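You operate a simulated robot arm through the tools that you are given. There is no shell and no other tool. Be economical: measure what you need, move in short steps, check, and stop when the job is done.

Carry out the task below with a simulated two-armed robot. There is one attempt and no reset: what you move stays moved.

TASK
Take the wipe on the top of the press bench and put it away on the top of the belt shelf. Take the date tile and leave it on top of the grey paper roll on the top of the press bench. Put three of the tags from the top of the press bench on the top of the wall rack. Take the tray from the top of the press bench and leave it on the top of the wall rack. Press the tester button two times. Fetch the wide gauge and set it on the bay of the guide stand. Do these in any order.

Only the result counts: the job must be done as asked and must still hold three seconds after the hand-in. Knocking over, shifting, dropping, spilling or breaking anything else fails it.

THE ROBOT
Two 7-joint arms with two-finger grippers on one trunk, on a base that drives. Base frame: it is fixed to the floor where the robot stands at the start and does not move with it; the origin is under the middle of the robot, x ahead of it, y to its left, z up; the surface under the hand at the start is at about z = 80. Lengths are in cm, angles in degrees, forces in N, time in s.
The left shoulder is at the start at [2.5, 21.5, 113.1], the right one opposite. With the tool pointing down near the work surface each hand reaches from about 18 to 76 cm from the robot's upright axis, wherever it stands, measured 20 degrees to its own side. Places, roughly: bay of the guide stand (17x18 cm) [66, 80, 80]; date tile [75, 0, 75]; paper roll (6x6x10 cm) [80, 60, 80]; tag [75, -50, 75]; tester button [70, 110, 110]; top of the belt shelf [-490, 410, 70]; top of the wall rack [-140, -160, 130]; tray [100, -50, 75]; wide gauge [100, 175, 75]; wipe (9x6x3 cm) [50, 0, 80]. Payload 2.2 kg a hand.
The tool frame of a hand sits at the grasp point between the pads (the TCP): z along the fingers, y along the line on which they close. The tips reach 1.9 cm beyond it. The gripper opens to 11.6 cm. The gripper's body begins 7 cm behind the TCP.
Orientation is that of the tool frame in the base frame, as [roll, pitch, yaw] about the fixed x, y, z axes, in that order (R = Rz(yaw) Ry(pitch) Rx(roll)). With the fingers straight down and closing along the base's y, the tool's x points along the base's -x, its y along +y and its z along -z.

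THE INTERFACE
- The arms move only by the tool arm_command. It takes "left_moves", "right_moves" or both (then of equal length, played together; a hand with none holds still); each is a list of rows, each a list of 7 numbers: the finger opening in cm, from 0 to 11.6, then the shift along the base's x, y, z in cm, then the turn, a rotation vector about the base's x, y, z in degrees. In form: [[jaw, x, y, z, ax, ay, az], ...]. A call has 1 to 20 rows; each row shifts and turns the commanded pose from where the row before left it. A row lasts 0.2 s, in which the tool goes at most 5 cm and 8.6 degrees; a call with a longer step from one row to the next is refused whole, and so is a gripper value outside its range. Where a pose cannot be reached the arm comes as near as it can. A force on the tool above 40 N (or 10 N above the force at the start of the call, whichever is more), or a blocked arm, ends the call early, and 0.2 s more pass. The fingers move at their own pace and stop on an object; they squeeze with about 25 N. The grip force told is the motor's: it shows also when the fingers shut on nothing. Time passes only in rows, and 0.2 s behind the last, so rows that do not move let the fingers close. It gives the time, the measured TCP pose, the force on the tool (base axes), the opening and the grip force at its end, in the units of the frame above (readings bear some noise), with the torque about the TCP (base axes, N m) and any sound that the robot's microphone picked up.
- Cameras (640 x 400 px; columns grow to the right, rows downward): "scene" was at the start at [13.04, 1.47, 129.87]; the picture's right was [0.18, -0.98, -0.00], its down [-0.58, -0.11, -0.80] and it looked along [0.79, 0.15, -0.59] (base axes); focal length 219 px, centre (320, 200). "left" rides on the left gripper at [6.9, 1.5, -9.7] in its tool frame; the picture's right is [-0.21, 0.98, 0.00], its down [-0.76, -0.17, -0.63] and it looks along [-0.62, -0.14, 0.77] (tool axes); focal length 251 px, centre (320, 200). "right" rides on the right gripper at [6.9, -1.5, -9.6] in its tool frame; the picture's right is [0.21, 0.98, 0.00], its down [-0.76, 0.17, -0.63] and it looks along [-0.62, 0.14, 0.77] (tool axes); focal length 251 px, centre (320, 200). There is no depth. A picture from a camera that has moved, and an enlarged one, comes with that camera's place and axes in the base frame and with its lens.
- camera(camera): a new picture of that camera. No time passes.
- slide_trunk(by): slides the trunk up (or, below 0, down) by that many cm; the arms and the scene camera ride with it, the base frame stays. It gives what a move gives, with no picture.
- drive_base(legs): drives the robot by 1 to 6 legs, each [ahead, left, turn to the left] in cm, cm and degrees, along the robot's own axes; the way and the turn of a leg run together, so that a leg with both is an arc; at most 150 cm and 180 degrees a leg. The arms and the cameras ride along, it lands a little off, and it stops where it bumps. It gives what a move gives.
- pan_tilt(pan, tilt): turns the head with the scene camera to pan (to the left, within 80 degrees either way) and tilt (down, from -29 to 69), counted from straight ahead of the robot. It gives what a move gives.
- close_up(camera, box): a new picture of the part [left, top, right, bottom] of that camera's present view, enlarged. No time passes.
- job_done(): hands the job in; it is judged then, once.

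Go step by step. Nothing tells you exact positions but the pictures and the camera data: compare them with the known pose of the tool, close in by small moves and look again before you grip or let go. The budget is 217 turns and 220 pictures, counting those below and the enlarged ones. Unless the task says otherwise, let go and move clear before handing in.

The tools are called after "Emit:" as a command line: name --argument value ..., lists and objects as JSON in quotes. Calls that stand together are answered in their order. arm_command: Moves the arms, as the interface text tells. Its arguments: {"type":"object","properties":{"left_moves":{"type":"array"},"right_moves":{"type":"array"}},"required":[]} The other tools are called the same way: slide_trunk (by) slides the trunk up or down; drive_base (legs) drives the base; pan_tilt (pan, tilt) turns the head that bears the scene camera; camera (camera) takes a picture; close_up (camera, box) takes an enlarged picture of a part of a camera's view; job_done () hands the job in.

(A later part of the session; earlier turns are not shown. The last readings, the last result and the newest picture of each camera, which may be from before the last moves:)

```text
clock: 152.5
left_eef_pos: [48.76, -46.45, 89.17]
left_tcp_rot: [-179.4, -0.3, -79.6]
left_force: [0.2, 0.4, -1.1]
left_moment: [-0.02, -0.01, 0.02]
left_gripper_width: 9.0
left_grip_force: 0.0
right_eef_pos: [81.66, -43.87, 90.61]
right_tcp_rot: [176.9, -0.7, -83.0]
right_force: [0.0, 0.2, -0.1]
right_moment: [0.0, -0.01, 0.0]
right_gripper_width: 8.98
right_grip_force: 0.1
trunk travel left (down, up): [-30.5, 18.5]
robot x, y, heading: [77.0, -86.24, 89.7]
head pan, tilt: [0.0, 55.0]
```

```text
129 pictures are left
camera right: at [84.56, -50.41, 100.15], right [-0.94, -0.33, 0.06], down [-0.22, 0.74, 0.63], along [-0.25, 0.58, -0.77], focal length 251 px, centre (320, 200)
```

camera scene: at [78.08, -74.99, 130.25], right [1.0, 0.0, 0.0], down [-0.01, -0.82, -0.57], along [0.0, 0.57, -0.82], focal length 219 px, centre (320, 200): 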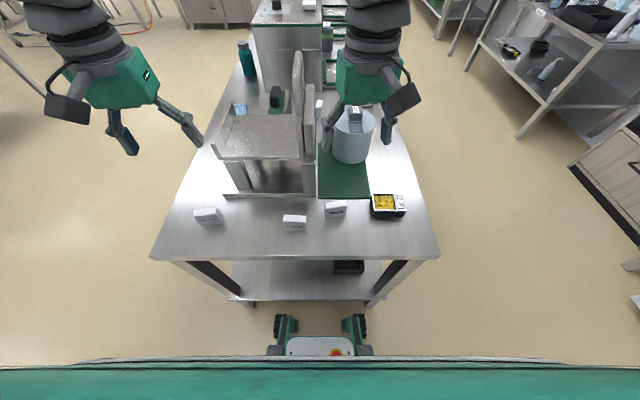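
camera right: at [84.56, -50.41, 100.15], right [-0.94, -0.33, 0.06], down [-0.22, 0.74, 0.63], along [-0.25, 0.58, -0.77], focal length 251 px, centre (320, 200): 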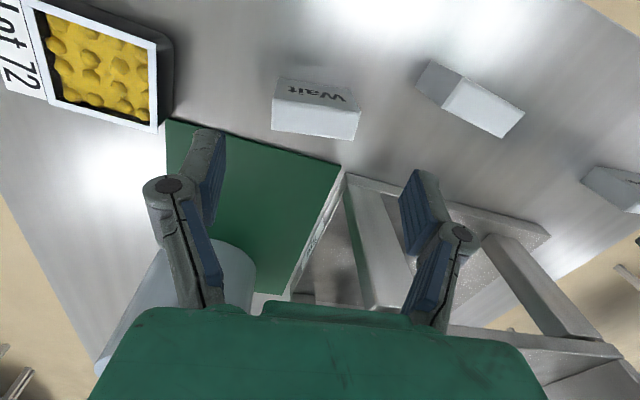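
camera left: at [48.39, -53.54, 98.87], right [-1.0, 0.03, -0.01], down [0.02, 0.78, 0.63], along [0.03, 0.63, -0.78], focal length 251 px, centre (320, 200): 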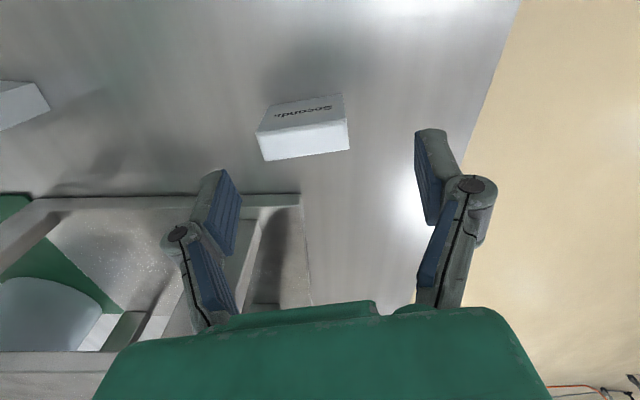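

The right hand is cramped near its joint limits here. Raise both a little, shift the robot 9 cm to its left, then re-centre and settle.

Emit:
arm_command --left_moves '[[9, 0, 0, 4, 0, 0, 0], [9, 0, 0, 4, 0, 0, 0]]' --right_moves '[[9, 0, 0, 4, 0, 0, 0], [9, 0, 0, 4, 0, 0, 0]]'

Emit:
drive_base --legs '[[-3, 9, 0]]'

Emit:
arm_command --left_moves '[[9, 3, 1, 0, 0, 0, 0], [9, 3, 1, 0, 0, 0, 0], [9, 3, 1, 0, 0, 0, 0], [9, 0, 0, 0, 0, 0, 0], [9, 0, 0, 0, 0, 0, 0], [9, 0, 0, 0, 0, 0, 0], [9, 0, 0, 0, 0, 0, 0], [9, 0, 0, 0, 0, 0, 0], [9, 0, 0, 0, 0, 0, 0], [9, 0, 0, 0, 0, 0, 0], [9, 0, 0, 0, 0, 0, 0], [9, 0, 0, 0, 0, 0, 0], [9, 0, 0, 0, 0, 0, 0], [9, 0, 0, 0, 0, 0, 0], [9, 0, 0, 0, 0, 0, 0], [9, 0, 0, 0, 0, 0, 0]]' --right_moves '[[9, 3, 1, 0, 0, 0, 0], [9, 3, 1, 0, 0, 0, 0], [9, 3, 1, 0, 0, 0, 0], [9, 0, 0, 0, 0, 0, 0], [9, 0, 0, 0, 0, 0, 0], [9, 0, 0, 0, 0, 0, 0], [9, 0, 0, 0, 0, 0, 0], [9, 0, 0, 0, 0, 0, 0], [9, 0, 0, 0, 0, 0, 0], [9, 0, 0, 0, 0, 0, 0], [9, 0, 0, 0, 0, 0, 0], [9, 0, 0, 0, 0, 0, 0], [9, 0, 0, 0, 0, 0, 0], [9, 0, 0, 0, 0, 0, 0], [9, 0, 0, 0, 0, 0, 0], [9, 0, 0, 0, 0, 0, 0]]'

Emit:
camera --camera "left"

Emit:
camera --camera "right"

```text
clock: 153.1
left_eef_pos: [48.26, -46.92, 97.3]
left_tcp_rot: [-178.8, -0.2, -79.5]
left_force: [-0.6, -0.8, 0.1]
left_moment: [0.04, 0.0, -0.02]
left_gripper_width: 9.02
left_grip_force: 0.0
right_eef_pos: [80.54, -45.3, 97.58]
right_tcp_rot: [179.7, -1.0, -80.6]
right_force: [-1.0, 0.0, 1.4]
right_moment: [0.06, -0.04, 0.04]
right_gripper_width: 9.0
right_grip_force: 0.1
trunk travel left (down, up): [-30.5, 18.5]
robot x, y, heading: [77.36, -86.23, 90.0]
head pan, tilt: [0.0, 55.0]
```

```text
clock: 154.2
left_eef_pos: [43.82, -49.61, 98.19]
left_tcp_rot: [178.7, 0.2, -79.9]
left_force: [1.3, 0.6, 0.1]
left_moment: [-0.07, 0.14, -0.05]
left_gripper_width: 8.97
left_grip_force: 0.1
right_eef_pos: [76.23, -48.31, 96.85]
right_tcp_rot: [178.3, -1.1, -80.4]
right_force: [1.0, 0.1, 1.5]
right_moment: [-0.05, 0.16, -0.02]
right_gripper_width: 9.0
right_grip_force: 0.0
trunk travel left (down, up): [-30.5, 18.5]
robot x, y, heading: [69.38, -89.53, 89.8]
head pan, tilt: [0.0, 55.0]
```

```text
clock: 157.8
left_eef_pos: [54.11, -47.0, 98.17]
left_tcp_rot: [178.5, 0.7, -80.2]
left_force: [1.2, -0.6, -0.3]
left_moment: [-0.01, 0.06, 0.0]
left_gripper_width: 8.96
left_grip_force: 0.0
right_eef_pos: [86.56, -45.8, 96.62]
right_tcp_rot: [178.1, -1.1, -80.7]
right_force: [0.5, 0.0, 0.4]
right_moment: [0.03, 0.08, -0.02]
right_gripper_width: 9.02
right_grip_force: 0.0
trunk travel left (down, up): [-30.5, 18.5]
robot x, y, heading: [70.23, -89.24, 89.7]
head pan, tilt: [0.0, 55.0]
stopped in row 16 (left hand): the arm was blocked; the commanded pose is now the measured one
```

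```text
128 pictures are left
camera left: at [53.87, -54.15, 107.92], right [-1.0, 0.05, 0.03], down [0.05, 0.77, 0.64], along [0.01, 0.64, -0.77], focal length 251 px, centre (320, 200)
```

left: 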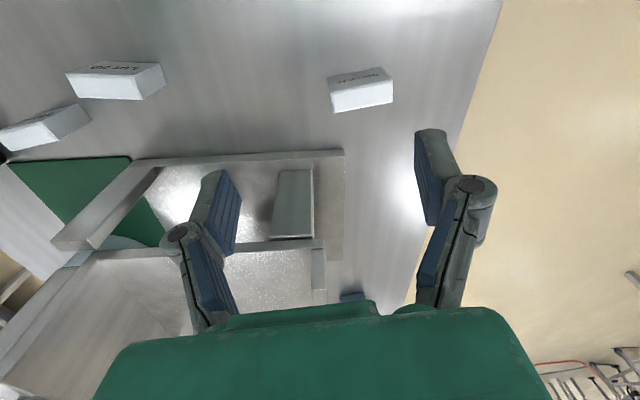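

```text
127 pictures are left
camera right: at [89.44, -52.16, 106.4], right [-0.93, -0.37, 0.04], down [-0.27, 0.73, 0.62], along [-0.26, 0.57, -0.78], focal length 251 px, centre (320, 200)
```

right: 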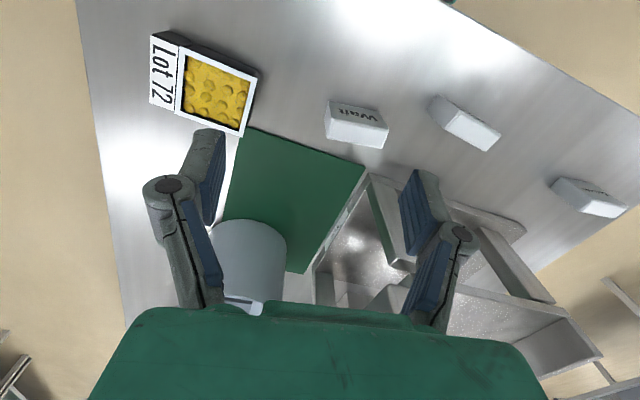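

Tags confirmed at [49.9,-46.6] and [82.1,-45.2]. Move over them and descend to z≈89.

Emit:
arm_command --left_moves '[[9, -2.1, 0.1, -1, 0, 0, 0], [9, -2.1, 0.1, -2, 0, 0, 0], [9, 0, 0, -3, 0, 0, 0], [9, 0, 0, -3, 0, 0, 0], [9, 0, 0, 0, 0, 0, 0], [9, 0, 0, 0, 0, 0, 0], [9, 0, 0, 0, 0, 0, 0], [9, 0, 0, 0, 0, 0, 0], [9, 0, 0, 0, 0, 0, 0], [9, 0, 0, 0, 0, 0, 0]]' --right_moves '[[9, -2.2, 0.2, -1, 0, 0, 0], [9, -2.2, 0.3, -2, 0, 0, 0], [9, 0, 0, -2.5, 0, 0, 0], [9, 0, 0, -2, 0, 0, 0], [9, 0, 0, 0, 0, 0, 0], [9, 0, 0, 0, 0, 0, 0], [9, 0, 0, 0, 0, 0, 0], [9, 0, 0, 0, 0, 0, 0], [9, 0, 0, 0, 0, 0, 0], [9, 0, 0, 0, 0, 0, 0]]'

Emit:
camera --camera "left"

Emit:
camera --camera "right"

Emit:
camera --camera "scene"

```text
clock: 160.0
left_eef_pos: [47.14, -46.65, 88.81]
left_tcp_rot: [180.0, 0.4, -80.0]
left_force: [-0.3, 0.3, 0.5]
left_moment: [0.01, -0.03, -0.01]
left_gripper_width: 9.0
left_grip_force: 0.0
right_eef_pos: [79.49, -45.12, 89.35]
right_tcp_rot: [179.5, -1.3, -80.5]
right_force: [0.2, -0.2, -0.6]
right_moment: [-0.02, -0.03, 0.01]
right_gripper_width: 9.02
right_grip_force: 0.1
trunk travel left (down, up): [-30.5, 18.5]
robot x, y, heading: [69.38, -89.18, 90.1]
head pan, tilt: [0.0, 55.0]
```

```text
126 pictures are left
camera left: at [46.75, -53.91, 98.49], right [-1.0, 0.04, 0.0], down [0.03, 0.77, 0.64], along [0.03, 0.64, -0.77], focal length 251 px, centre (320, 200)
```

left: 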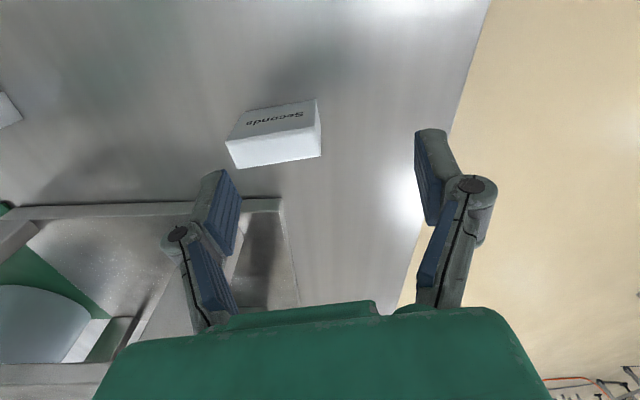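

```text
125 pictures are left
camera right: at [82.21, -51.5, 99.2], right [-0.93, -0.37, 0.01], down [-0.29, 0.73, 0.62], along [-0.24, 0.57, -0.79], focal length 251 px, centre (320, 200)
```

right: 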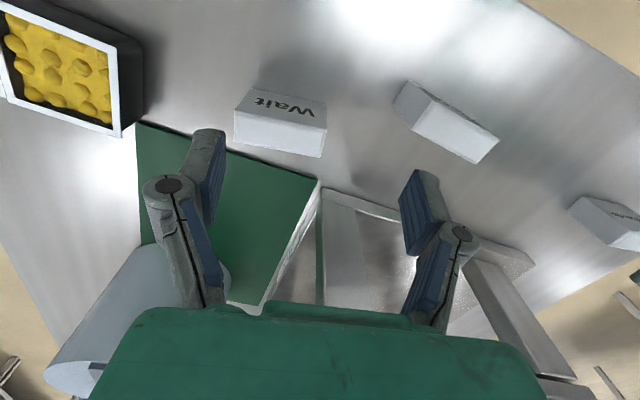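

```text
124 pictures are left
camera scene: at [67.69, -77.76, 130.22], right [1.0, 0.0, 0.02], down [0.01, -0.82, -0.57], along [0.01, 0.57, -0.82], focal length 219 px, centre (320, 200)
```

scene: 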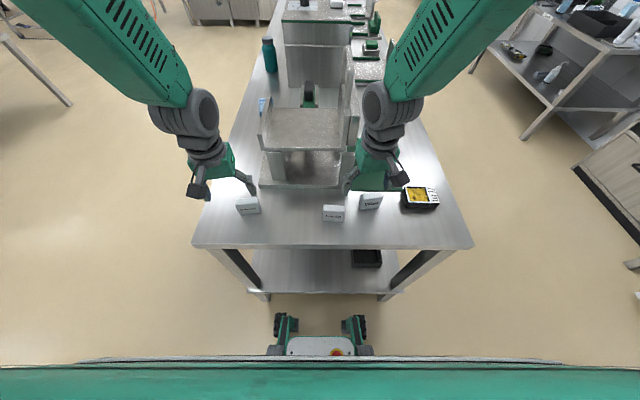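

Still swaying laterally; wait 4 s to settle, then measure again.

Emit:
arm_command --left_moves '[[9, 0, 0, 0, 0, 0, 0], [9, 0, 0, 0, 0, 0, 0], [9, 0, 0, 0, 0, 0, 0], [9, 0, 0, 0, 0, 0, 0], [9, 0, 0, 0, 0, 0, 0], [9, 0, 0, 0, 0, 0, 0], [9, 0, 0, 0, 0, 0, 0], [9, 0, 0, 0, 0, 0, 0], [9, 0, 0, 0, 0, 0, 0], [9, 0, 0, 0, 0, 0, 0], [9, 0, 0, 0, 0, 0, 0], [9, 0, 0, 0, 0, 0, 0], [9, 0, 0, 0, 0, 0, 0], [9, 0, 0, 0, 0, 0, 0], [9, 0, 0, 0, 0, 0, 0], [9, 0, 0, 0, 0, 0, 0], [9, 0, 0, 0, 0, 0, 0], [9, 0, 0, 0, 0, 0, 0], [9, 0, 0, 0, 0, 0, 0], [9, 0, 0, 0, 0, 0, 0]]'

Emit:
arm_command --left_moves '[[9, 0, 0, 0, 0, 0, 0]]'

Emit:
arm_command --left_moves '[[9, 0, 0, 0, 0, 0, 0]]'

Emit:
camera --camera "left"

Emit:
camera --camera "right"

```text
clock: 164.2
left_eef_pos: [46.96, -46.71, 89.0]
left_tcp_rot: [-180.0, 0.4, -79.9]
left_force: [-1.5, -0.2, -0.2]
left_moment: [0.02, -0.08, -0.01]
left_gripper_width: 9.0
left_grip_force: 0.1
right_eef_pos: [79.34, -45.07, 89.34]
right_tcp_rot: [179.6, -1.3, -80.5]
right_force: [-0.6, -0.1, 0.3]
right_moment: [0.02, -0.05, 0.02]
right_gripper_width: 9.03
right_grip_force: 0.0
trunk travel left (down, up): [-30.5, 18.5]
robot x, y, heading: [69.03, -89.3, 89.8]
head pan, tilt: [0.0, 55.0]
```

```text
clock: 164.6
left_eef_pos: [49.03, -46.73, 89.26]
left_tcp_rot: [179.0, 0.6, -80.1]
left_force: [-0.5, 0.3, 0.0]
left_moment: [-0.02, 0.0, -0.01]
left_gripper_width: 8.98
left_grip_force: 0.1
right_eef_pos: [81.39, -45.23, 89.28]
right_tcp_rot: [178.6, -1.1, -80.5]
right_force: [1.1, 0.3, 0.6]
right_moment: [0.03, 0.01, -0.03]
right_gripper_width: 8.99
right_grip_force: 0.1
trunk travel left (down, up): [-30.5, 18.5]
robot x, y, heading: [69.97, -89.24, 89.8]
head pan, tilt: [0.0, 55.0]
```

```text
clock: 165.0
left_eef_pos: [46.99, -46.76, 88.79]
left_tcp_rot: [-180.0, 0.3, -80.0]
left_force: [0.0, -0.2, 0.0]
left_moment: [0.04, -0.07, 0.0]
left_gripper_width: 9.02
left_grip_force: 0.0
right_eef_pos: [79.31, -45.15, 89.42]
right_tcp_rot: [179.6, -1.2, -80.5]
right_force: [-0.1, 0.1, -0.4]
right_moment: [0.03, 0.0, 0.02]
right_gripper_width: 8.97
right_grip_force: 0.1
trunk travel left (down, up): [-30.5, 18.5]
robot x, y, heading: [69.48, -89.27, 90.1]
head pan, tilt: [0.0, 55.0]
```

```text
123 pictures are left
camera left: at [46.62, -53.9, 98.49], right [-1.0, 0.04, 0.0], down [0.03, 0.77, 0.64], along [0.03, 0.64, -0.77], focal length 251 px, centre (320, 200)
```

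left: 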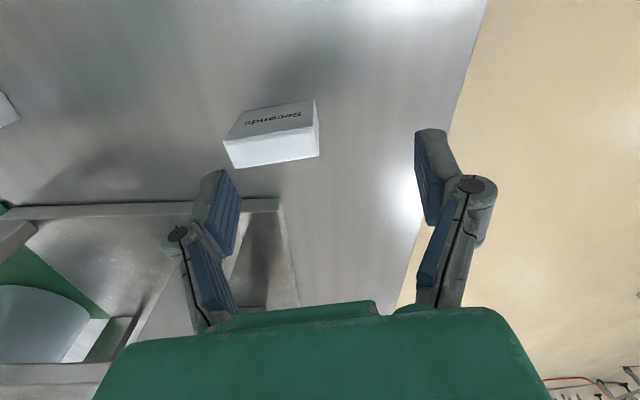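

```text
122 pictures are left
camera right: at [82.09, -51.52, 99.21], right [-0.93, -0.37, 0.01], down [-0.29, 0.73, 0.62], along [-0.24, 0.57, -0.79], focal length 251 px, centre (320, 200)
```

right: 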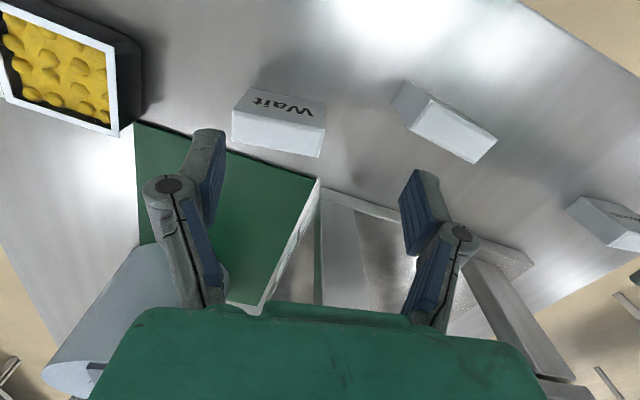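

Emit:
arm_command --left_moves '[[9, 0, 0, 0, 0, 0, 0], [9, 0, 0, 0, 0, 0, 0], [9, 0, 0, 0, 0, 0, 0], [9, 0, 0, 0, 0, 0, 0], [9, 0, 0, 0, 0, 0, 0], [9, 0, 0, 0, 0, 0, 0], [9, 0, 0, 0, 0, 0, 0], [9, 0, 0, 0, 0, 0, 0], [9, 0, 0, 0, 0, 0, 0], [9, 0, 0, 0, 0, 0, 0], [9, 0, 0, 0, 0, 0, 0], [9, 0, 0, 0, 0, 0, 0], [9, 0, 0, 0, 0, 0, 0], [9, 0, 0, 0, 0, 0, 0], [9, 0, 0, 0, 0, 0, 0], [9, 0, 0, 0, 0, 0, 0], [9, 0, 0, 0, 0, 0, 0], [9, 0, 0, 0, 0, 0, 0], [9, 0, 0, 0, 0, 0, 0], [9, 0, 0, 0, 0, 0, 0]]'

Emit:
arm_command --left_moves '[[9, 0, 0, 0, 0, 0, 0]]'

Emit:
arm_command --left_moves '[[9, 0, 0, 0, 0, 0, 0]]'

```text
clock: 169.2
left_eef_pos: [47.98, -46.85, 88.98]
left_tcp_rot: [179.5, 0.5, -80.0]
left_force: [0.1, 0.2, -0.8]
left_moment: [-0.01, -0.02, -0.02]
left_gripper_width: 8.99
left_grip_force: 0.0
right_eef_pos: [80.33, -45.19, 89.33]
right_tcp_rot: [179.1, -1.2, -80.6]
right_force: [0.4, -0.9, -0.1]
right_moment: [0.0, 0.03, -0.02]
right_gripper_width: 8.99
right_grip_force: 0.0
trunk travel left (down, up): [-30.5, 18.5]
robot x, y, heading: [69.68, -89.44, 89.8]
head pan, tilt: [0.0, 55.0]
```

```text
clock: 169.6
left_eef_pos: [48.01, -46.74, 89.08]
left_tcp_rot: [179.5, 0.3, -79.9]
left_force: [0.6, 0.3, 0.5]
left_moment: [0.0, 0.01, 0.02]
left_gripper_width: 9.0
left_grip_force: 0.1
right_eef_pos: [80.33, -45.15, 89.32]
right_tcp_rot: [179.0, -1.2, -80.6]
right_force: [-0.2, 0.2, 0.8]
right_moment: [0.01, -0.02, -0.01]
right_gripper_width: 9.02
right_grip_force: 0.1
trunk travel left (down, up): [-30.5, 18.5]
robot x, y, heading: [69.65, -89.3, 89.9]
head pan, tilt: [0.0, 55.0]
```

```text
clock: 170.0
left_eef_pos: [47.98, -46.86, 88.98]
left_tcp_rot: [179.5, 0.4, -80.0]
left_force: [0.3, 0.0, -0.2]
left_moment: [-0.02, -0.02, 0.0]
left_gripper_width: 9.02
left_grip_force: 0.1
right_eef_pos: [80.33, -45.13, 89.36]
right_tcp_rot: [179.2, -1.3, -80.6]
right_force: [0.3, -0.6, 0.5]
right_moment: [0.0, 0.06, 0.01]
right_gripper_width: 9.0
right_grip_force: 0.1
trunk travel left (down, up): [-30.5, 18.5]
robot x, y, heading: [70.17, -89.18, 89.7]
head pan, tilt: [0.0, 55.0]
```

Settled. Correct both by about +1.7 in x, descend and close.

Emit:
arm_command --left_moves '[[9, 0.9, 0.1, 0, 0, 0, 0], [9, 0.8, 0.1, 0, 0, 0, 0], [9, 0, 0, -1.5, 0, 0, 0], [9, 0, 0, -1.5, 0, 0, 0], [9, 0, 0, -1.5, 0, 0, 0], [9, 0, 0, -1.5, 0, 0, 0], [9, 0, 0, 0, 0, 0, 0]]' --right_moves '[[9, 0.9, 0.1, 0, 0, 0, 0], [9, 0.8, 0.1, 0, 0, 0, 0], [9, 0, 0, -1.5, 0, 0, 0], [9, 0, 0, -1.5, 0, 0, 0], [9, 0, 0, -1.5, 0, 0, 0], [9, 0, 0, -1.7, 0, 0, 0], [9, 0, 0, 0, 0, 0, 0]]'

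Emit:
camera --camera "left"

Emit:
camera --camera "right"

```text
clock: 171.6
left_eef_pos: [49.74, -46.59, 82.9]
left_tcp_rot: [179.5, 0.5, -80.0]
left_force: [-0.6, -0.7, -0.4]
left_moment: [0.01, 0.01, 0.03]
left_gripper_width: 8.99
left_grip_force: 0.0
right_eef_pos: [81.98, -44.99, 83.07]
right_tcp_rot: [179.1, -1.2, -80.7]
right_force: [0.5, 0.4, 0.7]
right_moment: [0.05, 0.0, -0.01]
right_gripper_width: 9.02
right_grip_force: 0.1
trunk travel left (down, up): [-30.5, 18.5]
robot x, y, heading: [69.83, -89.32, 90.0]
head pan, tilt: [0.0, 55.0]
```

```text
121 pictures are left
camera left: at [49.46, -53.69, 92.61], right [-1.0, 0.04, 0.01], down [0.04, 0.77, 0.64], along [0.02, 0.64, -0.77], focal length 251 px, centre (320, 200)
```

left: 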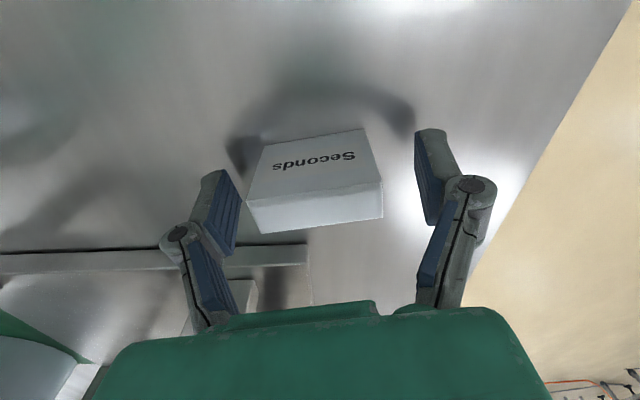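

```text
120 pictures are left
camera right: at [84.87, -51.39, 92.97], right [-0.93, -0.37, 0.02], down [-0.28, 0.73, 0.62], along [-0.24, 0.57, -0.78], focal length 251 px, centre (320, 200)
```

right: 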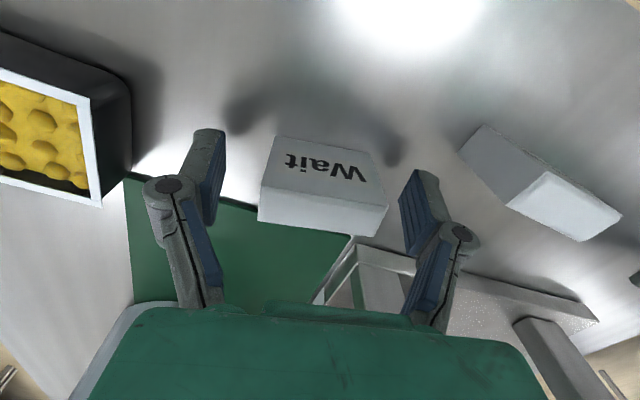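

Both tags are between the fingers. Close.

Emit:
arm_command --left_moves '[[0, 0, 0, 0, 0, 0, 0], [0, 0, 0, 0, 0, 0, 0], [0, 0, 0, 0, 0, 0, 0], [0, 0, 0, 2, 0, 0, 0], [0, 0, 0, 3, 0, 0, 0], [0, 0, 0, 0, 0, 0, 0]]' --right_moves '[[0, 0, 0, 0, 0, 0, 0], [0, 0, 0, 0, 0, 0, 0], [0, 0, 0, 0, 0, 0, 0], [0, 0, 0, 2, 0, 0, 0], [0, 0, 0, 3, 0, 0, 0], [0, 0, 0, 0, 0, 0, 0]]'

Emit:
camera --camera "left"

Emit:
camera --camera "right"

```text
clock: 173.0
left_eef_pos: [49.77, -46.38, 87.81]
left_tcp_rot: [179.5, 0.4, -80.1]
left_force: [0.5, 0.7, -1.8]
left_moment: [0.01, 0.0, 0.0]
left_gripper_width: 5.32
left_grip_force: 25.1
right_eef_pos: [82.11, -44.84, 88.17]
right_tcp_rot: [179.2, -1.3, -80.6]
right_force: [0.6, 0.5, -0.6]
right_moment: [-0.02, 0.0, 0.0]
right_gripper_width: 5.32
right_grip_force: 25.4
trunk travel left (down, up): [-30.5, 18.5]
robot x, y, heading: [69.75, -89.57, 89.7]
head pan, tilt: [0.0, 55.0]
```

```text
119 pictures are left
camera left: at [49.52, -53.56, 97.53], right [-1.0, 0.04, 0.01], down [0.04, 0.77, 0.64], along [0.02, 0.64, -0.77], focal length 251 px, centre (320, 200)
```

left: 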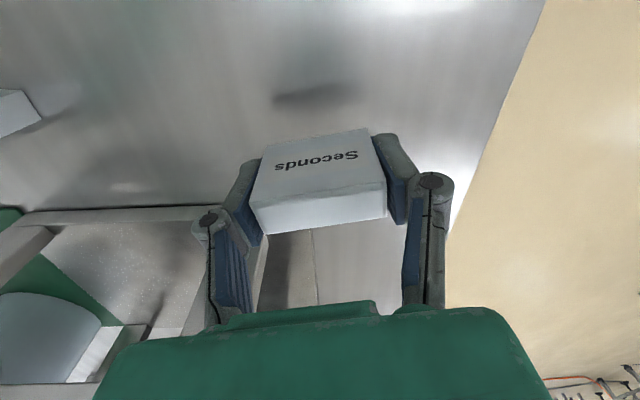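

```text
118 pictures are left
camera right: at [84.91, -51.27, 97.85], right [-0.93, -0.37, 0.02], down [-0.28, 0.73, 0.62], along [-0.24, 0.57, -0.79], focal length 251 px, centre (320, 200)
```

right: 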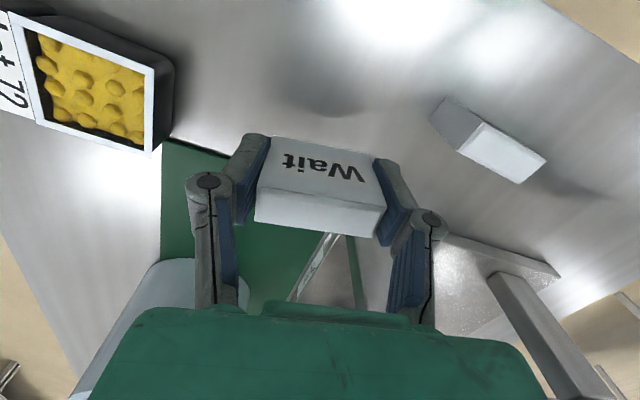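

Both tags held. Raise, back away and drive toward the wall rack, turning to face it.

Emit:
arm_command --left_moves '[[0, 0, 0, 4, 0, 0, 0], [0, 0, 0, 4, 0, 0, 0], [0, 0, 0, 4, 0, 0, 0], [0, 0, -2, 4, 0, 0, 0], [0, 0, -2, 4, 0, 0, 0], [0, 0, -2, 4, 0, 0, 0]]' --right_moves '[[0, 0, 0, 4, 0, 0, 0], [0, 0, 0, 4, 0, 0, 0], [0, 0, 0, 4, 0, 0, 0], [0, 0, -2, 4, 0, 0, 0], [0, 0, -2, 4, 0, 0, 0], [0, 0, -2, 4, 0, 0, 0]]'

Emit:
drive_base --legs '[[-28, 0, 0], [0, 80, 0], [45, 0, 0], [0, 75, 0], [0, 0, 180]]'

Emit:
pan_tilt --pan 0 --tilt 20

Emit:
camera --camera "scene"

```text
clock: 174.4
left_eef_pos: [49.48, -52.74, 112.06]
left_tcp_rot: [179.4, 0.6, -80.0]
left_force: [-0.2, -0.8, -0.7]
left_moment: [0.04, -0.01, 0.0]
left_gripper_width: 5.32
left_grip_force: 24.7
right_eef_pos: [82.03, -51.27, 112.36]
right_tcp_rot: [179.1, -1.1, -80.6]
right_force: [-0.5, -1.0, 0.5]
right_moment: [0.04, 0.02, 0.01]
right_gripper_width: 5.33
right_grip_force: 25.4
trunk travel left (down, up): [-30.5, 18.5]
robot x, y, heading: [69.46, -89.44, 89.7]
head pan, tilt: [0.0, 55.0]
```

```text
clock: 193.5
left_eef_pos: [-65.6, -110.32, 111.84]
left_tcp_rot: [179.7, 0.4, 97.9]
left_force: [0.9, 0.2, -1.0]
left_moment: [0.0, 0.06, 0.04]
left_gripper_width: 5.3
left_grip_force: 25.3
right_eef_pos: [-97.87, -110.5, 112.17]
right_tcp_rot: [179.3, -1.1, 97.5]
right_force: [0.8, -0.2, -0.6]
right_moment: [-0.01, 0.02, 0.03]
right_gripper_width: 5.31
right_grip_force: 23.8
trunk travel left (down, up): [-30.5, 18.5]
robot x, y, heading: [-84.63, -72.5, -92.2]
head pan, tilt: [0.0, 55.0]
```

```text
clock: 194.5
left_eef_pos: [-65.01, -110.13, 111.91]
left_tcp_rot: [-179.9, 0.5, 98.0]
left_force: [1.1, 0.3, -0.7]
left_moment: [0.0, 0.05, -0.02]
left_gripper_width: 5.33
left_grip_force: 25.2
right_eef_pos: [-97.37, -110.42, 112.14]
right_tcp_rot: [179.5, -1.2, 97.4]
right_force: [0.1, -0.4, 0.2]
right_moment: [-0.02, 0.02, 0.04]
right_gripper_width: 5.32
right_grip_force: 24.7
trunk travel left (down, up): [-30.5, 18.5]
robot x, y, heading: [-84.75, -72.31, -92.3]
head pan, tilt: [0.0, 20.0]
```

```text
117 pictures are left
camera scene: at [-84.32, -86.21, 135.45], right [-1.0, 0.04, 0.01], down [0.01, 0.35, -0.94], along [-0.04, -0.94, -0.35], focal length 219 px, centre (320, 200)
```

scene: 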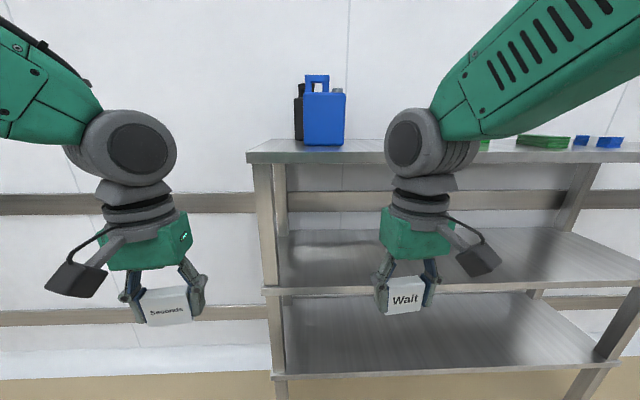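

The rack's top has some items at its left end. Raise the trunk fully and shift to its middle to look at the top.

Emit:
slide_trunk --by 18

Emit:
drive_base --legs '[[0, -50, 2]]'

Emit:
pan_tilt --pan 0 --tilt 30

Emit:
camera --camera "scene"

```text
clock: 196.5
left_eef_pos: [-65.32, -110.13, 130.06]
left_tcp_rot: [179.8, 0.5, 97.9]
left_force: [0.4, -0.3, -0.9]
left_moment: [-0.02, 0.03, -0.03]
left_gripper_width: 5.32
left_grip_force: 25.5
right_eef_pos: [-97.7, -110.38, 130.2]
right_tcp_rot: [179.4, -1.2, 97.4]
right_force: [0.0, -0.3, -0.1]
right_moment: [0.0, 0.0, 0.03]
right_gripper_width: 5.34
right_grip_force: 24.9
trunk travel left (down, up): [-48.5, 0.5]
robot x, y, heading: [-84.98, -72.34, -92.5]
head pan, tilt: [0.0, 20.0]
```

```text
clock: 199.4
left_eef_pos: [-113.99, -108.22, 129.95]
left_tcp_rot: [180.0, 0.5, 99.9]
left_force: [0.0, 0.2, -0.1]
left_moment: [0.01, 0.0, 0.01]
left_gripper_width: 5.32
left_grip_force: 25.8
right_eef_pos: [-146.37, -109.69, 130.27]
right_tcp_rot: [179.4, -1.0, 99.3]
right_force: [0.9, -1.1, -1.5]
right_moment: [-0.01, -0.01, -0.02]
right_gripper_width: 5.34
right_grip_force: 25.3
trunk travel left (down, up): [-48.5, 0.5]
robot x, y, heading: [-134.88, -71.24, -90.3]
head pan, tilt: [0.0, 20.0]
```

```text
clock: 200.2
left_eef_pos: [-115.07, -108.17, 130.16]
left_tcp_rot: [179.5, 0.7, 99.8]
left_force: [-0.2, -0.3, -1.1]
left_moment: [-0.01, -0.05, 0.03]
left_gripper_width: 5.34
left_grip_force: 24.5
right_eef_pos: [-147.34, -109.54, 130.16]
right_tcp_rot: [179.1, -1.0, 99.3]
right_force: [-0.1, 0.6, -0.3]
right_moment: [-0.01, -0.06, -0.02]
right_gripper_width: 5.32
right_grip_force: 25.4
trunk travel left (down, up): [-48.5, 0.5]
robot x, y, heading: [-135.09, -71.65, -90.4]
head pan, tilt: [0.0, 30.0]
```

```text
116 pictures are left
camera scene: at [-135.86, -84.87, 151.85], right [-1.0, 0.01, -0.01], down [0.01, 0.5, -0.86], along [0.0, -0.86, -0.5], focal length 219 px, centre (320, 200)
```

scene: 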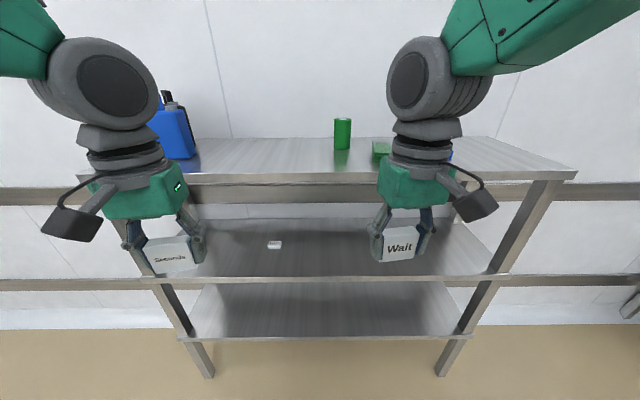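

The top surface is at z≈129.3, front edge y≈-133, back y≈-173. I'll raise the hands, move closer and look for free space with the hand cameras.

Emit:
arm_command --left_moves '[[0, 0, 0, 4, 0, 0, 0], [0, 0, 0, 4, 0, 0, 0], [0, 0, 0, 4, 0, 0, 0]]' --right_moves '[[0, 0, 0, 4, 0, 0, 0], [0, 0, 0, 4, 0, 0, 0], [0, 0, 0, 4, 0, 0, 0]]'

Emit:
drive_base --legs '[[16, 0, 0]]'

Emit:
camera --camera "right"

Emit:
camera --camera "left"

Emit:
camera --camera "scene"

```text
clock: 201.0
left_eef_pos: [-115.06, -108.09, 142.19]
left_tcp_rot: [179.5, 0.7, 99.9]
left_force: [-0.1, 0.6, -0.6]
left_moment: [-0.03, -0.03, 0.01]
left_gripper_width: 5.31
left_grip_force: 25.5
right_eef_pos: [-147.4, -109.38, 142.4]
right_tcp_rot: [179.2, -0.9, 99.2]
right_force: [-0.4, -0.4, 0.7]
right_moment: [-0.03, -0.02, 0.0]
right_gripper_width: 5.3
right_grip_force: 24.8
trunk travel left (down, up): [-48.5, 0.5]
robot x, y, heading: [-135.23, -71.28, -90.6]
head pan, tilt: [0.0, 30.0]
```

```text
clock: 202.4
left_eef_pos: [-113.36, -123.67, 142.05]
left_tcp_rot: [-179.7, 0.7, 99.8]
left_force: [1.0, -0.8, 0.4]
left_moment: [0.0, 0.02, 0.02]
left_gripper_width: 5.34
left_grip_force: 25.2
right_eef_pos: [-145.61, -125.18, 142.45]
right_tcp_rot: [179.9, -0.9, 99.4]
right_force: [0.9, -0.2, -0.6]
right_moment: [-0.02, 0.03, 0.0]
right_gripper_width: 5.31
right_grip_force: 24.7
trunk travel left (down, up): [-48.5, 0.5]
robot x, y, heading: [-134.84, -87.5, -90.3]
head pan, tilt: [0.0, 30.0]
```

```text
115 pictures are left
camera right: at [-148.11, -118.8, 152.28], right [0.93, 0.37, 0.01], down [0.29, -0.73, 0.62], along [0.23, -0.57, -0.78], focal length 251 px, centre (320, 200)
```

right: 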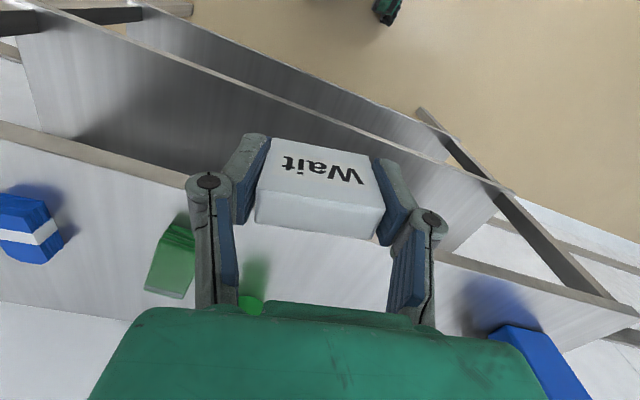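

```text
114 pictures are left
camera left: at [-112.96, -116.61, 151.63], right [1.0, -0.04, 0.0], down [-0.03, -0.77, 0.64], along [-0.03, -0.64, -0.77], focal length 251 px, centre (320, 200)
```

left: 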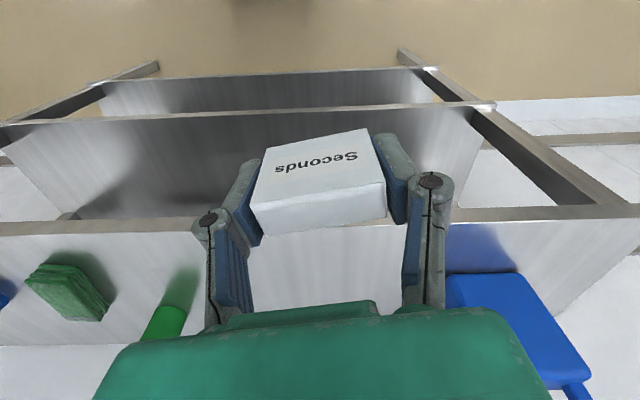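

```text
113 pictures are left
camera scene: at [-134.05, -100.38, 151.89], right [-1.0, 0.01, 0.0], down [0.0, 0.5, -0.87], along [-0.01, -0.87, -0.5], focal length 219 px, centre (320, 200)
```

scene: 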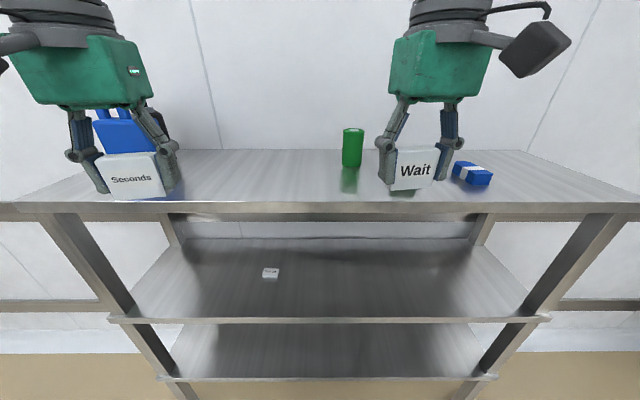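

Free space on the top lies between x≈-105 and -145. I'll move both hands over y≈-142 (left x≈-110, right x≈-141), staying high, and let the sway die down.

Emit:
arm_command --left_moves '[[0, 0.7, -3.5, 0, 0, 0, -2], [0, 0.7, -3.5, 0, 0, 0, -2], [0, 0.7, -3.5, 0, 0, 0, -2], [0, 0.7, -3.5, 0, 0, 0, -2], [0, 0.6, -3.5, 0, 0, 0, -2], [0, 0, 0, 0, 0, 0, 0], [0, 0, 0, 0, 0, 0, 0], [0, 0, 0, 0, 0, 0, 0], [0, 0, 0, 0, 0, 0, 0], [0, 0, 0, 0, 0, 0, 0], [0, 0, 0, 0, 0, 0, 0], [0, 0, 0, 0, 0, 0, 0], [0, 0, 0, 0, 0, 0, 0], [0, 0, 0, 0, 0, 0, 0], [0, 0, 0, 0, 0, 0, 0], [0, 0, 0, 0, 0, 0, 0], [0, 0, 0, 0, 0, 0, 0], [0, 0, 0, 0, 0, 0, 0], [0, 0, 0, 0, 0, 0, 0], [0, 0, 0, 0, 0, 0, 0]]' --right_moves '[[0, 0.9, -3.4, 0, 0, 0, -2], [0, 0.9, -3.4, 0, 0, 0, -2], [0, 0.9, -3.4, 0, 0, 0, -2], [0, 0.9, -3.4, 0, 0, 0, -2], [0, 1, -3.4, 0, 0, 0, -2], [0, 0, 0, 0, 0, 0, 0], [0, 0, 0, 0, 0, 0, 0], [0, 0, 0, 0, 0, 0, 0], [0, 0, 0, 0, 0, 0, 0], [0, 0, 0, 0, 0, 0, 0], [0, 0, 0, 0, 0, 0, 0], [0, 0, 0, 0, 0, 0, 0], [0, 0, 0, 0, 0, 0, 0], [0, 0, 0, 0, 0, 0, 0], [0, 0, 0, 0, 0, 0, 0], [0, 0, 0, 0, 0, 0, 0], [0, 0, 0, 0, 0, 0, 0], [0, 0, 0, 0, 0, 0, 0], [0, 0, 0, 0, 0, 0, 0], [0, 0, 0, 0, 0, 0, 0]]'

Emit:
arm_command --left_moves '[[0, 0, 0, 0, 0, 0, 0], [0, 0, 0, 0, 0, 0, 0], [0, 0, 0, 0, 0, 0, 0], [0, 0, 0, 0, 0, 0, 0], [0, 0, 0, 0, 0, 0, 0], [0, 0, 0, 0, 0, 0, 0], [0, 0, 0, 0, 0, 0, 0], [0, 0, 0, 0, 0, 0, 0], [0, 0, 0, 0, 0, 0, 0], [0, 0, 0, 0, 0, 0, 0], [0, 0, 0, 0, 0, 0, 0], [0, 0, 0, 0, 0, 0, 0], [0, 0, 0, 0, 0, 0, 0], [0, 0, 0, 0, 0, 0, 0], [0, 0, 0, 0, 0, 0, 0], [0, 0, 0, 0, 0, 0, 0], [0, 0, 0, 0, 0, 0, 0], [0, 0, 0, 0, 0, 0, 0], [0, 0, 0, 0, 0, 0, 0], [0, 0, 0, 0, 0, 0, 0]]'

Emit:
camera --camera "right"

Emit:
camera --camera "left"

Emit:
camera --camera "scene"

```text
clock: 206.6
left_eef_pos: [-110.1, -141.32, 141.97]
left_tcp_rot: [-179.8, 0.7, 90.0]
left_force: [0.4, -0.5, -0.7]
left_moment: [0.02, 0.03, -0.01]
left_gripper_width: 5.34
left_grip_force: 25.4
right_eef_pos: [-141.25, -142.34, 142.63]
right_tcp_rot: [179.7, -1.0, 89.4]
right_force: [-0.9, 0.4, 0.5]
right_moment: [0.0, -0.03, -0.01]
right_gripper_width: 5.33
right_grip_force: 24.8
trunk travel left (down, up): [-48.5, 0.5]
robot x, y, heading: [-134.54, -87.43, -90.3]
head pan, tilt: [0.0, 30.0]
```

```text
clock: 210.8
left_eef_pos: [-110.31, -141.46, 141.94]
left_tcp_rot: [-179.9, 0.6, 90.0]
left_force: [0.1, 0.8, -1.0]
left_moment: [0.0, -0.04, 0.0]
left_gripper_width: 5.31
left_grip_force: 24.7
right_eef_pos: [-141.48, -142.35, 142.62]
right_tcp_rot: [179.8, -0.9, 89.3]
right_force: [0.3, -0.5, 0.0]
right_moment: [-0.01, 0.02, 0.02]
right_gripper_width: 5.32
right_grip_force: 24.8
trunk travel left (down, up): [-48.5, 0.5]
robot x, y, heading: [-134.89, -87.67, -90.4]
head pan, tilt: [0.0, 30.0]
```

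```text
112 pictures are left
camera right: at [-142.81, -135.55, 152.29], right [0.98, 0.2, 0.01], down [0.15, -0.77, 0.62], along [0.13, -0.61, -0.78], focal length 251 px, centre (320, 200)
```

right: 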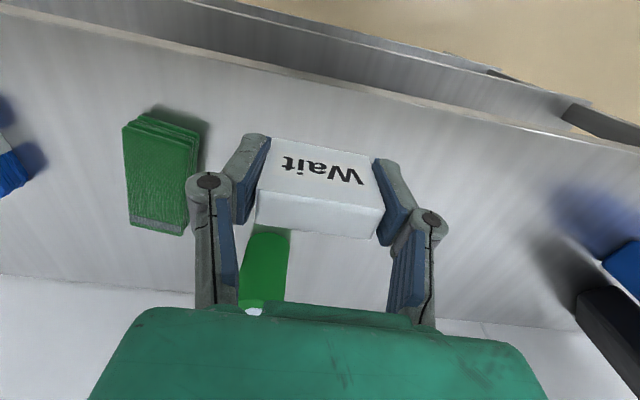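

```text
111 pictures are left
camera left: at [-108.82, -134.47, 151.56], right [0.98, -0.22, 0.0], down [-0.17, -0.75, 0.64], along [-0.14, -0.63, -0.77], focal length 251 px, centre (320, 200)
```

left: 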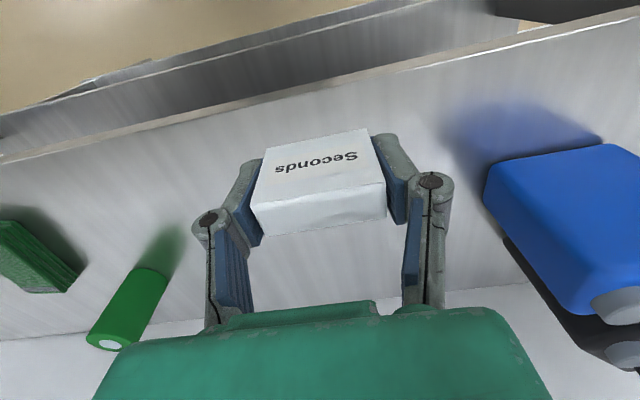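

```text
110 pictures are left
camera scene: at [-134.49, -101.03, 151.83], right [-1.0, 0.01, 0.0], down [0.0, 0.5, -0.86], along [-0.01, -0.86, -0.5], focal length 219 px, centre (320, 200)
```

scene: 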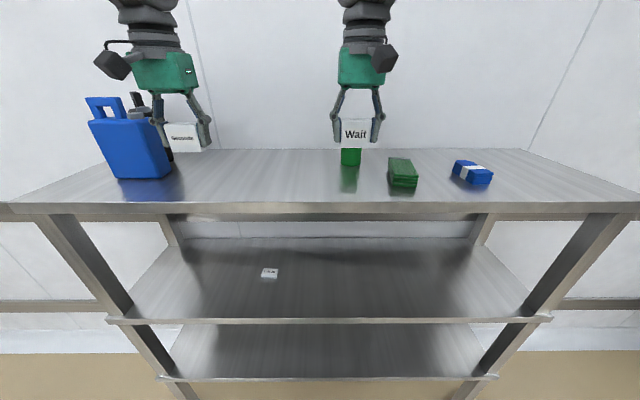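

Refined from three views: top surface z≈126.6, front edge y≈-141.4. So I need to go about 10 cm deeper; drive ahead 10.

Emit:
drive_base --legs '[[10, 0, 0]]'

Emit:
arm_command --left_moves '[[0, 0, 0, -2, 0, 0, 0], [0, 0, 0, -2, 0, 0, 0], [0, 0, 0, -2, 0, 0, 0], [0, 0, 0, 0, 0, 0, 0], [0, 0, 0, 0, 0, 0, 0], [0, 0, 0, 0, 0, 0, 0], [0, 0, 0, 0, 0, 0, 0], [0, 0, 0, 0, 0, 0, 0], [0, 0, 0, 0, 0, 0, 0], [0, 0, 0, 0, 0, 0, 0], [0, 0, 0, 0, 0, 0, 0], [0, 0, 0, 0, 0, 0, 0], [0, 0, 0, 0, 0, 0, 0]]' --right_moves '[[0, 0, 0, -2, 0, 0, 0], [0, 0, 0, -2, 0, 0, 0], [0, 0, 0, -2, 0, 0, 0], [0, 0, 0, 0, 0, 0, 0], [0, 0, 0, 0, 0, 0, 0], [0, 0, 0, 0, 0, 0, 0], [0, 0, 0, 0, 0, 0, 0], [0, 0, 0, 0, 0, 0, 0], [0, 0, 0, 0, 0, 0, 0], [0, 0, 0, 0, 0, 0, 0], [0, 0, 0, 0, 0, 0, 0], [0, 0, 0, 0, 0, 0, 0], [0, 0, 0, 0, 0, 0, 0]]'

Emit:
camera --camera "right"

Emit:
camera --camera "left"

Emit:
camera --camera "scene"

```text
clock: 211.9
left_eef_pos: [-110.5, -150.88, 142.19]
left_tcp_rot: [-179.9, 1.0, 89.8]
left_force: [0.2, 0.4, 0.1]
left_moment: [0.0, -0.01, -0.01]
left_gripper_width: 5.32
left_grip_force: 25.2
right_eef_pos: [-141.5, -151.71, 142.76]
right_tcp_rot: [179.7, -0.7, 89.4]
right_force: [0.7, 0.3, 0.9]
right_moment: [0.0, -0.03, -0.03]
right_gripper_width: 5.33
right_grip_force: 25.1
trunk travel left (down, up): [-48.5, 0.5]
robot x, y, heading: [-134.93, -97.38, -90.3]
head pan, tilt: [0.0, 30.0]
```

```text
clock: 214.7
left_eef_pos: [-110.51, -151.4, 136.06]
left_tcp_rot: [-179.9, 0.7, 89.7]
left_force: [-0.2, -0.3, -0.1]
left_moment: [0.0, -0.01, 0.01]
left_gripper_width: 5.32
left_grip_force: 24.8
right_eef_pos: [-141.48, -152.04, 136.66]
right_tcp_rot: [179.6, -0.9, 89.3]
right_force: [-0.4, -0.7, 0.1]
right_moment: [-0.03, 0.0, -0.02]
right_gripper_width: 5.32
right_grip_force: 24.7
trunk travel left (down, up): [-48.5, 0.5]
robot x, y, heading: [-134.64, -97.5, -90.5]
head pan, tilt: [0.0, 30.0]
```

```text
109 pictures are left
camera right: at [-142.97, -145.28, 146.36], right [0.98, 0.2, 0.01], down [0.15, -0.77, 0.62], along [0.13, -0.61, -0.78], focal length 251 px, centre (320, 200)
```

right: 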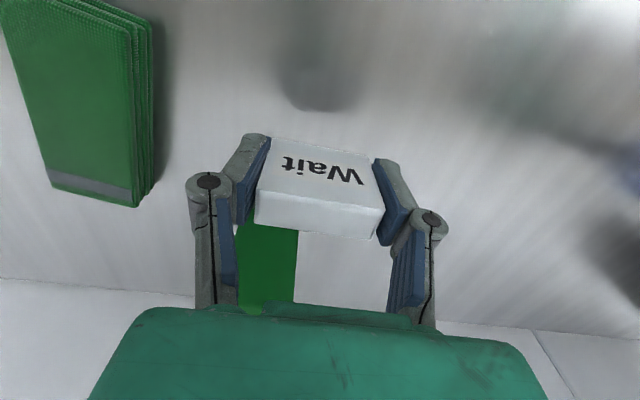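

```text
108 pictures are left
camera left: at [-109.02, -144.27, 145.68], right [0.98, -0.22, 0.0], down [-0.17, -0.75, 0.64], along [-0.14, -0.63, -0.77], focal length 251 px, centre (320, 200)
```

left: 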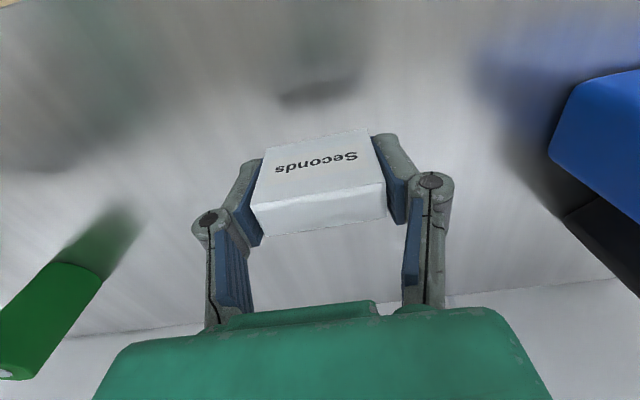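

```text
107 pictures are left
camera scene: at [-134.58, -111.01, 151.82], right [-1.0, 0.01, 0.0], down [0.0, 0.5, -0.86], along [-0.01, -0.86, -0.5], focal length 219 px, centre (320, 200)
```

scene: 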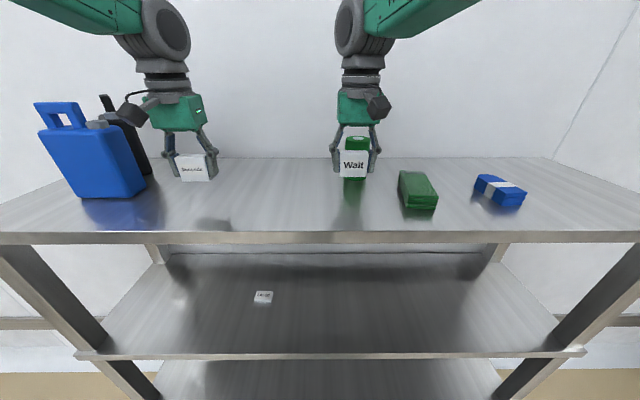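

Front edge confirmed, tags well inside. Lower both toward the surface.

Emit:
arm_command --left_moves '[[0, 0, 0, -2, 0, 0, 0], [0, 0, 0, -2, 0, 0, 0], [0, 0, 0, -1.3, 0, 0, 0], [0, 0, 0, 0, 0, 0, 0]]' --right_moves '[[0, 0, 0, -2, 0, 0, 0], [0, 0, 0, -2, 0, 0, 0], [0, 0, 0, -1.6, 0, 0, 0], [0, 0, 0, 0, 0, 0, 0]]'

Emit:
close_up --camera "scene" --box '[140, 120, 240, 230]'

Emit:
close_up --camera "scene" --box '[310, 120, 410, 230]'

```text
clock: 215.7
left_eef_pos: [-110.5, -151.11, 130.87]
left_tcp_rot: [-179.9, 0.7, 89.9]
left_force: [0.3, 0.5, 6.9]
left_moment: [0.04, -0.18, 0.01]
left_gripper_width: 5.3
left_grip_force: 25.1
right_eef_pos: [-141.53, -151.92, 131.05]
right_tcp_rot: [179.5, -0.8, 89.3]
right_force: [-0.5, 0.0, -0.5]
right_moment: [0.01, -0.01, 0.0]
right_gripper_width: 5.32
right_grip_force: 24.8
trunk travel left (down, up): [-48.5, 0.5]
robot x, y, heading: [-134.88, -97.53, -90.5]
head pan, tilt: [0.0, 30.0]
```

```text
3.64 times, centred on (190, 175) of scene
camera zoom: at [-134.63, -110.88, 151.85], right [-1.0, 0.01, 0.0], down [0.0, 0.5, -0.86], along [-0.01, -0.86, -0.5], focal length 796 px, centre (793, 291)
```

zoom: 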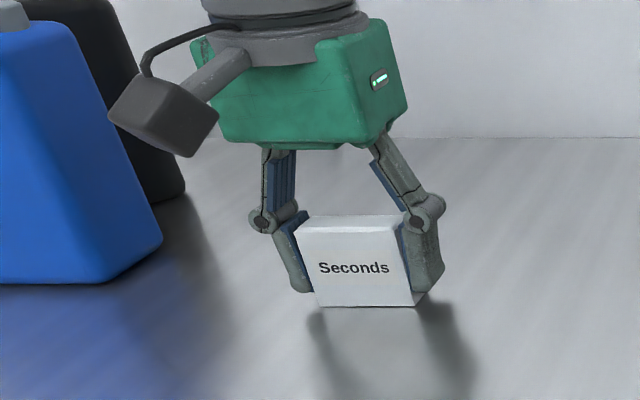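

```text
3.64 times, centred on (360, 175) of scene
camera zoom: at [-134.63, -110.88, 151.85], right [-1.0, 0.01, 0.0], down [0.0, 0.5, -0.86], along [-0.01, -0.86, -0.5], focal length 796 px, centre (174, 291)
```

zoom: 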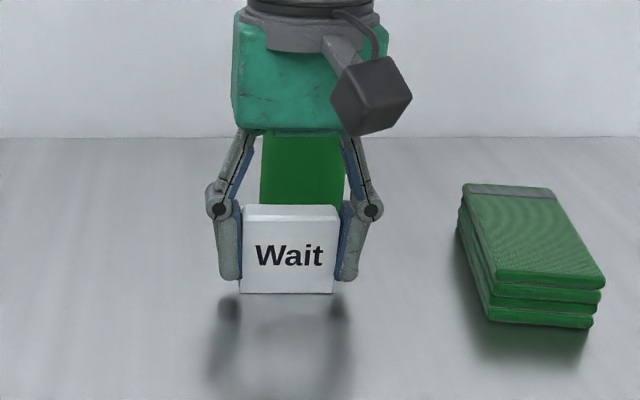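

Left tag is in contact. Lower the right a few mm more.

Emit:
arm_command --right_moves '[[0, 0, 0, -0.25, 0, 0, 0], [0, 0, 0, 0, 0, 0, 0]]' --left_moves '[[0, 0, 0, -0.1, 0, 0, 0], [0, 0, 0, 0, 0, 0, 0]]'

Emit:
arm_command --right_moves '[[0, 0, 0, -0.2, 0, 0, 0], [0, 0, 0, 0, 0, 0, 0]]'

```text
clock: 216.3
left_eef_pos: [-110.62, -151.12, 130.86]
left_tcp_rot: [-180.0, 1.0, 89.9]
left_force: [1.2, -4.3, 12.4]
left_moment: [-0.07, -0.28, -0.09]
left_gripper_width: 5.33
left_grip_force: 24.6
right_eef_pos: [-141.49, -151.89, 131.08]
right_tcp_rot: [179.4, -0.6, 89.3]
right_force: [-0.7, -2.1, 17.9]
right_moment: [-0.01, 0.12, -0.01]
right_gripper_width: 5.31
right_grip_force: 25.4
trunk travel left (down, up): [-48.5, 0.5]
robot x, y, heading: [-135.13, -97.29, -90.1]
head pan, tilt: [0.0, 30.0]
```

```text
clock: 216.9
left_eef_pos: [-110.42, -151.08, 130.87]
left_tcp_rot: [-179.9, 0.9, 89.9]
left_force: [1.3, -4.5, 14.2]
left_moment: [-0.16, -0.16, -0.06]
left_gripper_width: 5.31
left_grip_force: 24.7
right_eef_pos: [-141.58, -151.83, 130.79]
right_tcp_rot: [179.6, -0.6, 89.5]
right_force: [-1.0, -2.2, 23.2]
right_moment: [-0.11, 0.02, 0.05]
right_gripper_width: 5.31
right_grip_force: 25.5
trunk travel left (down, up): [-48.5, 0.5]
robot x, y, heading: [-134.91, -97.67, -90.1]
head pan, tilt: [0.0, 30.0]
```

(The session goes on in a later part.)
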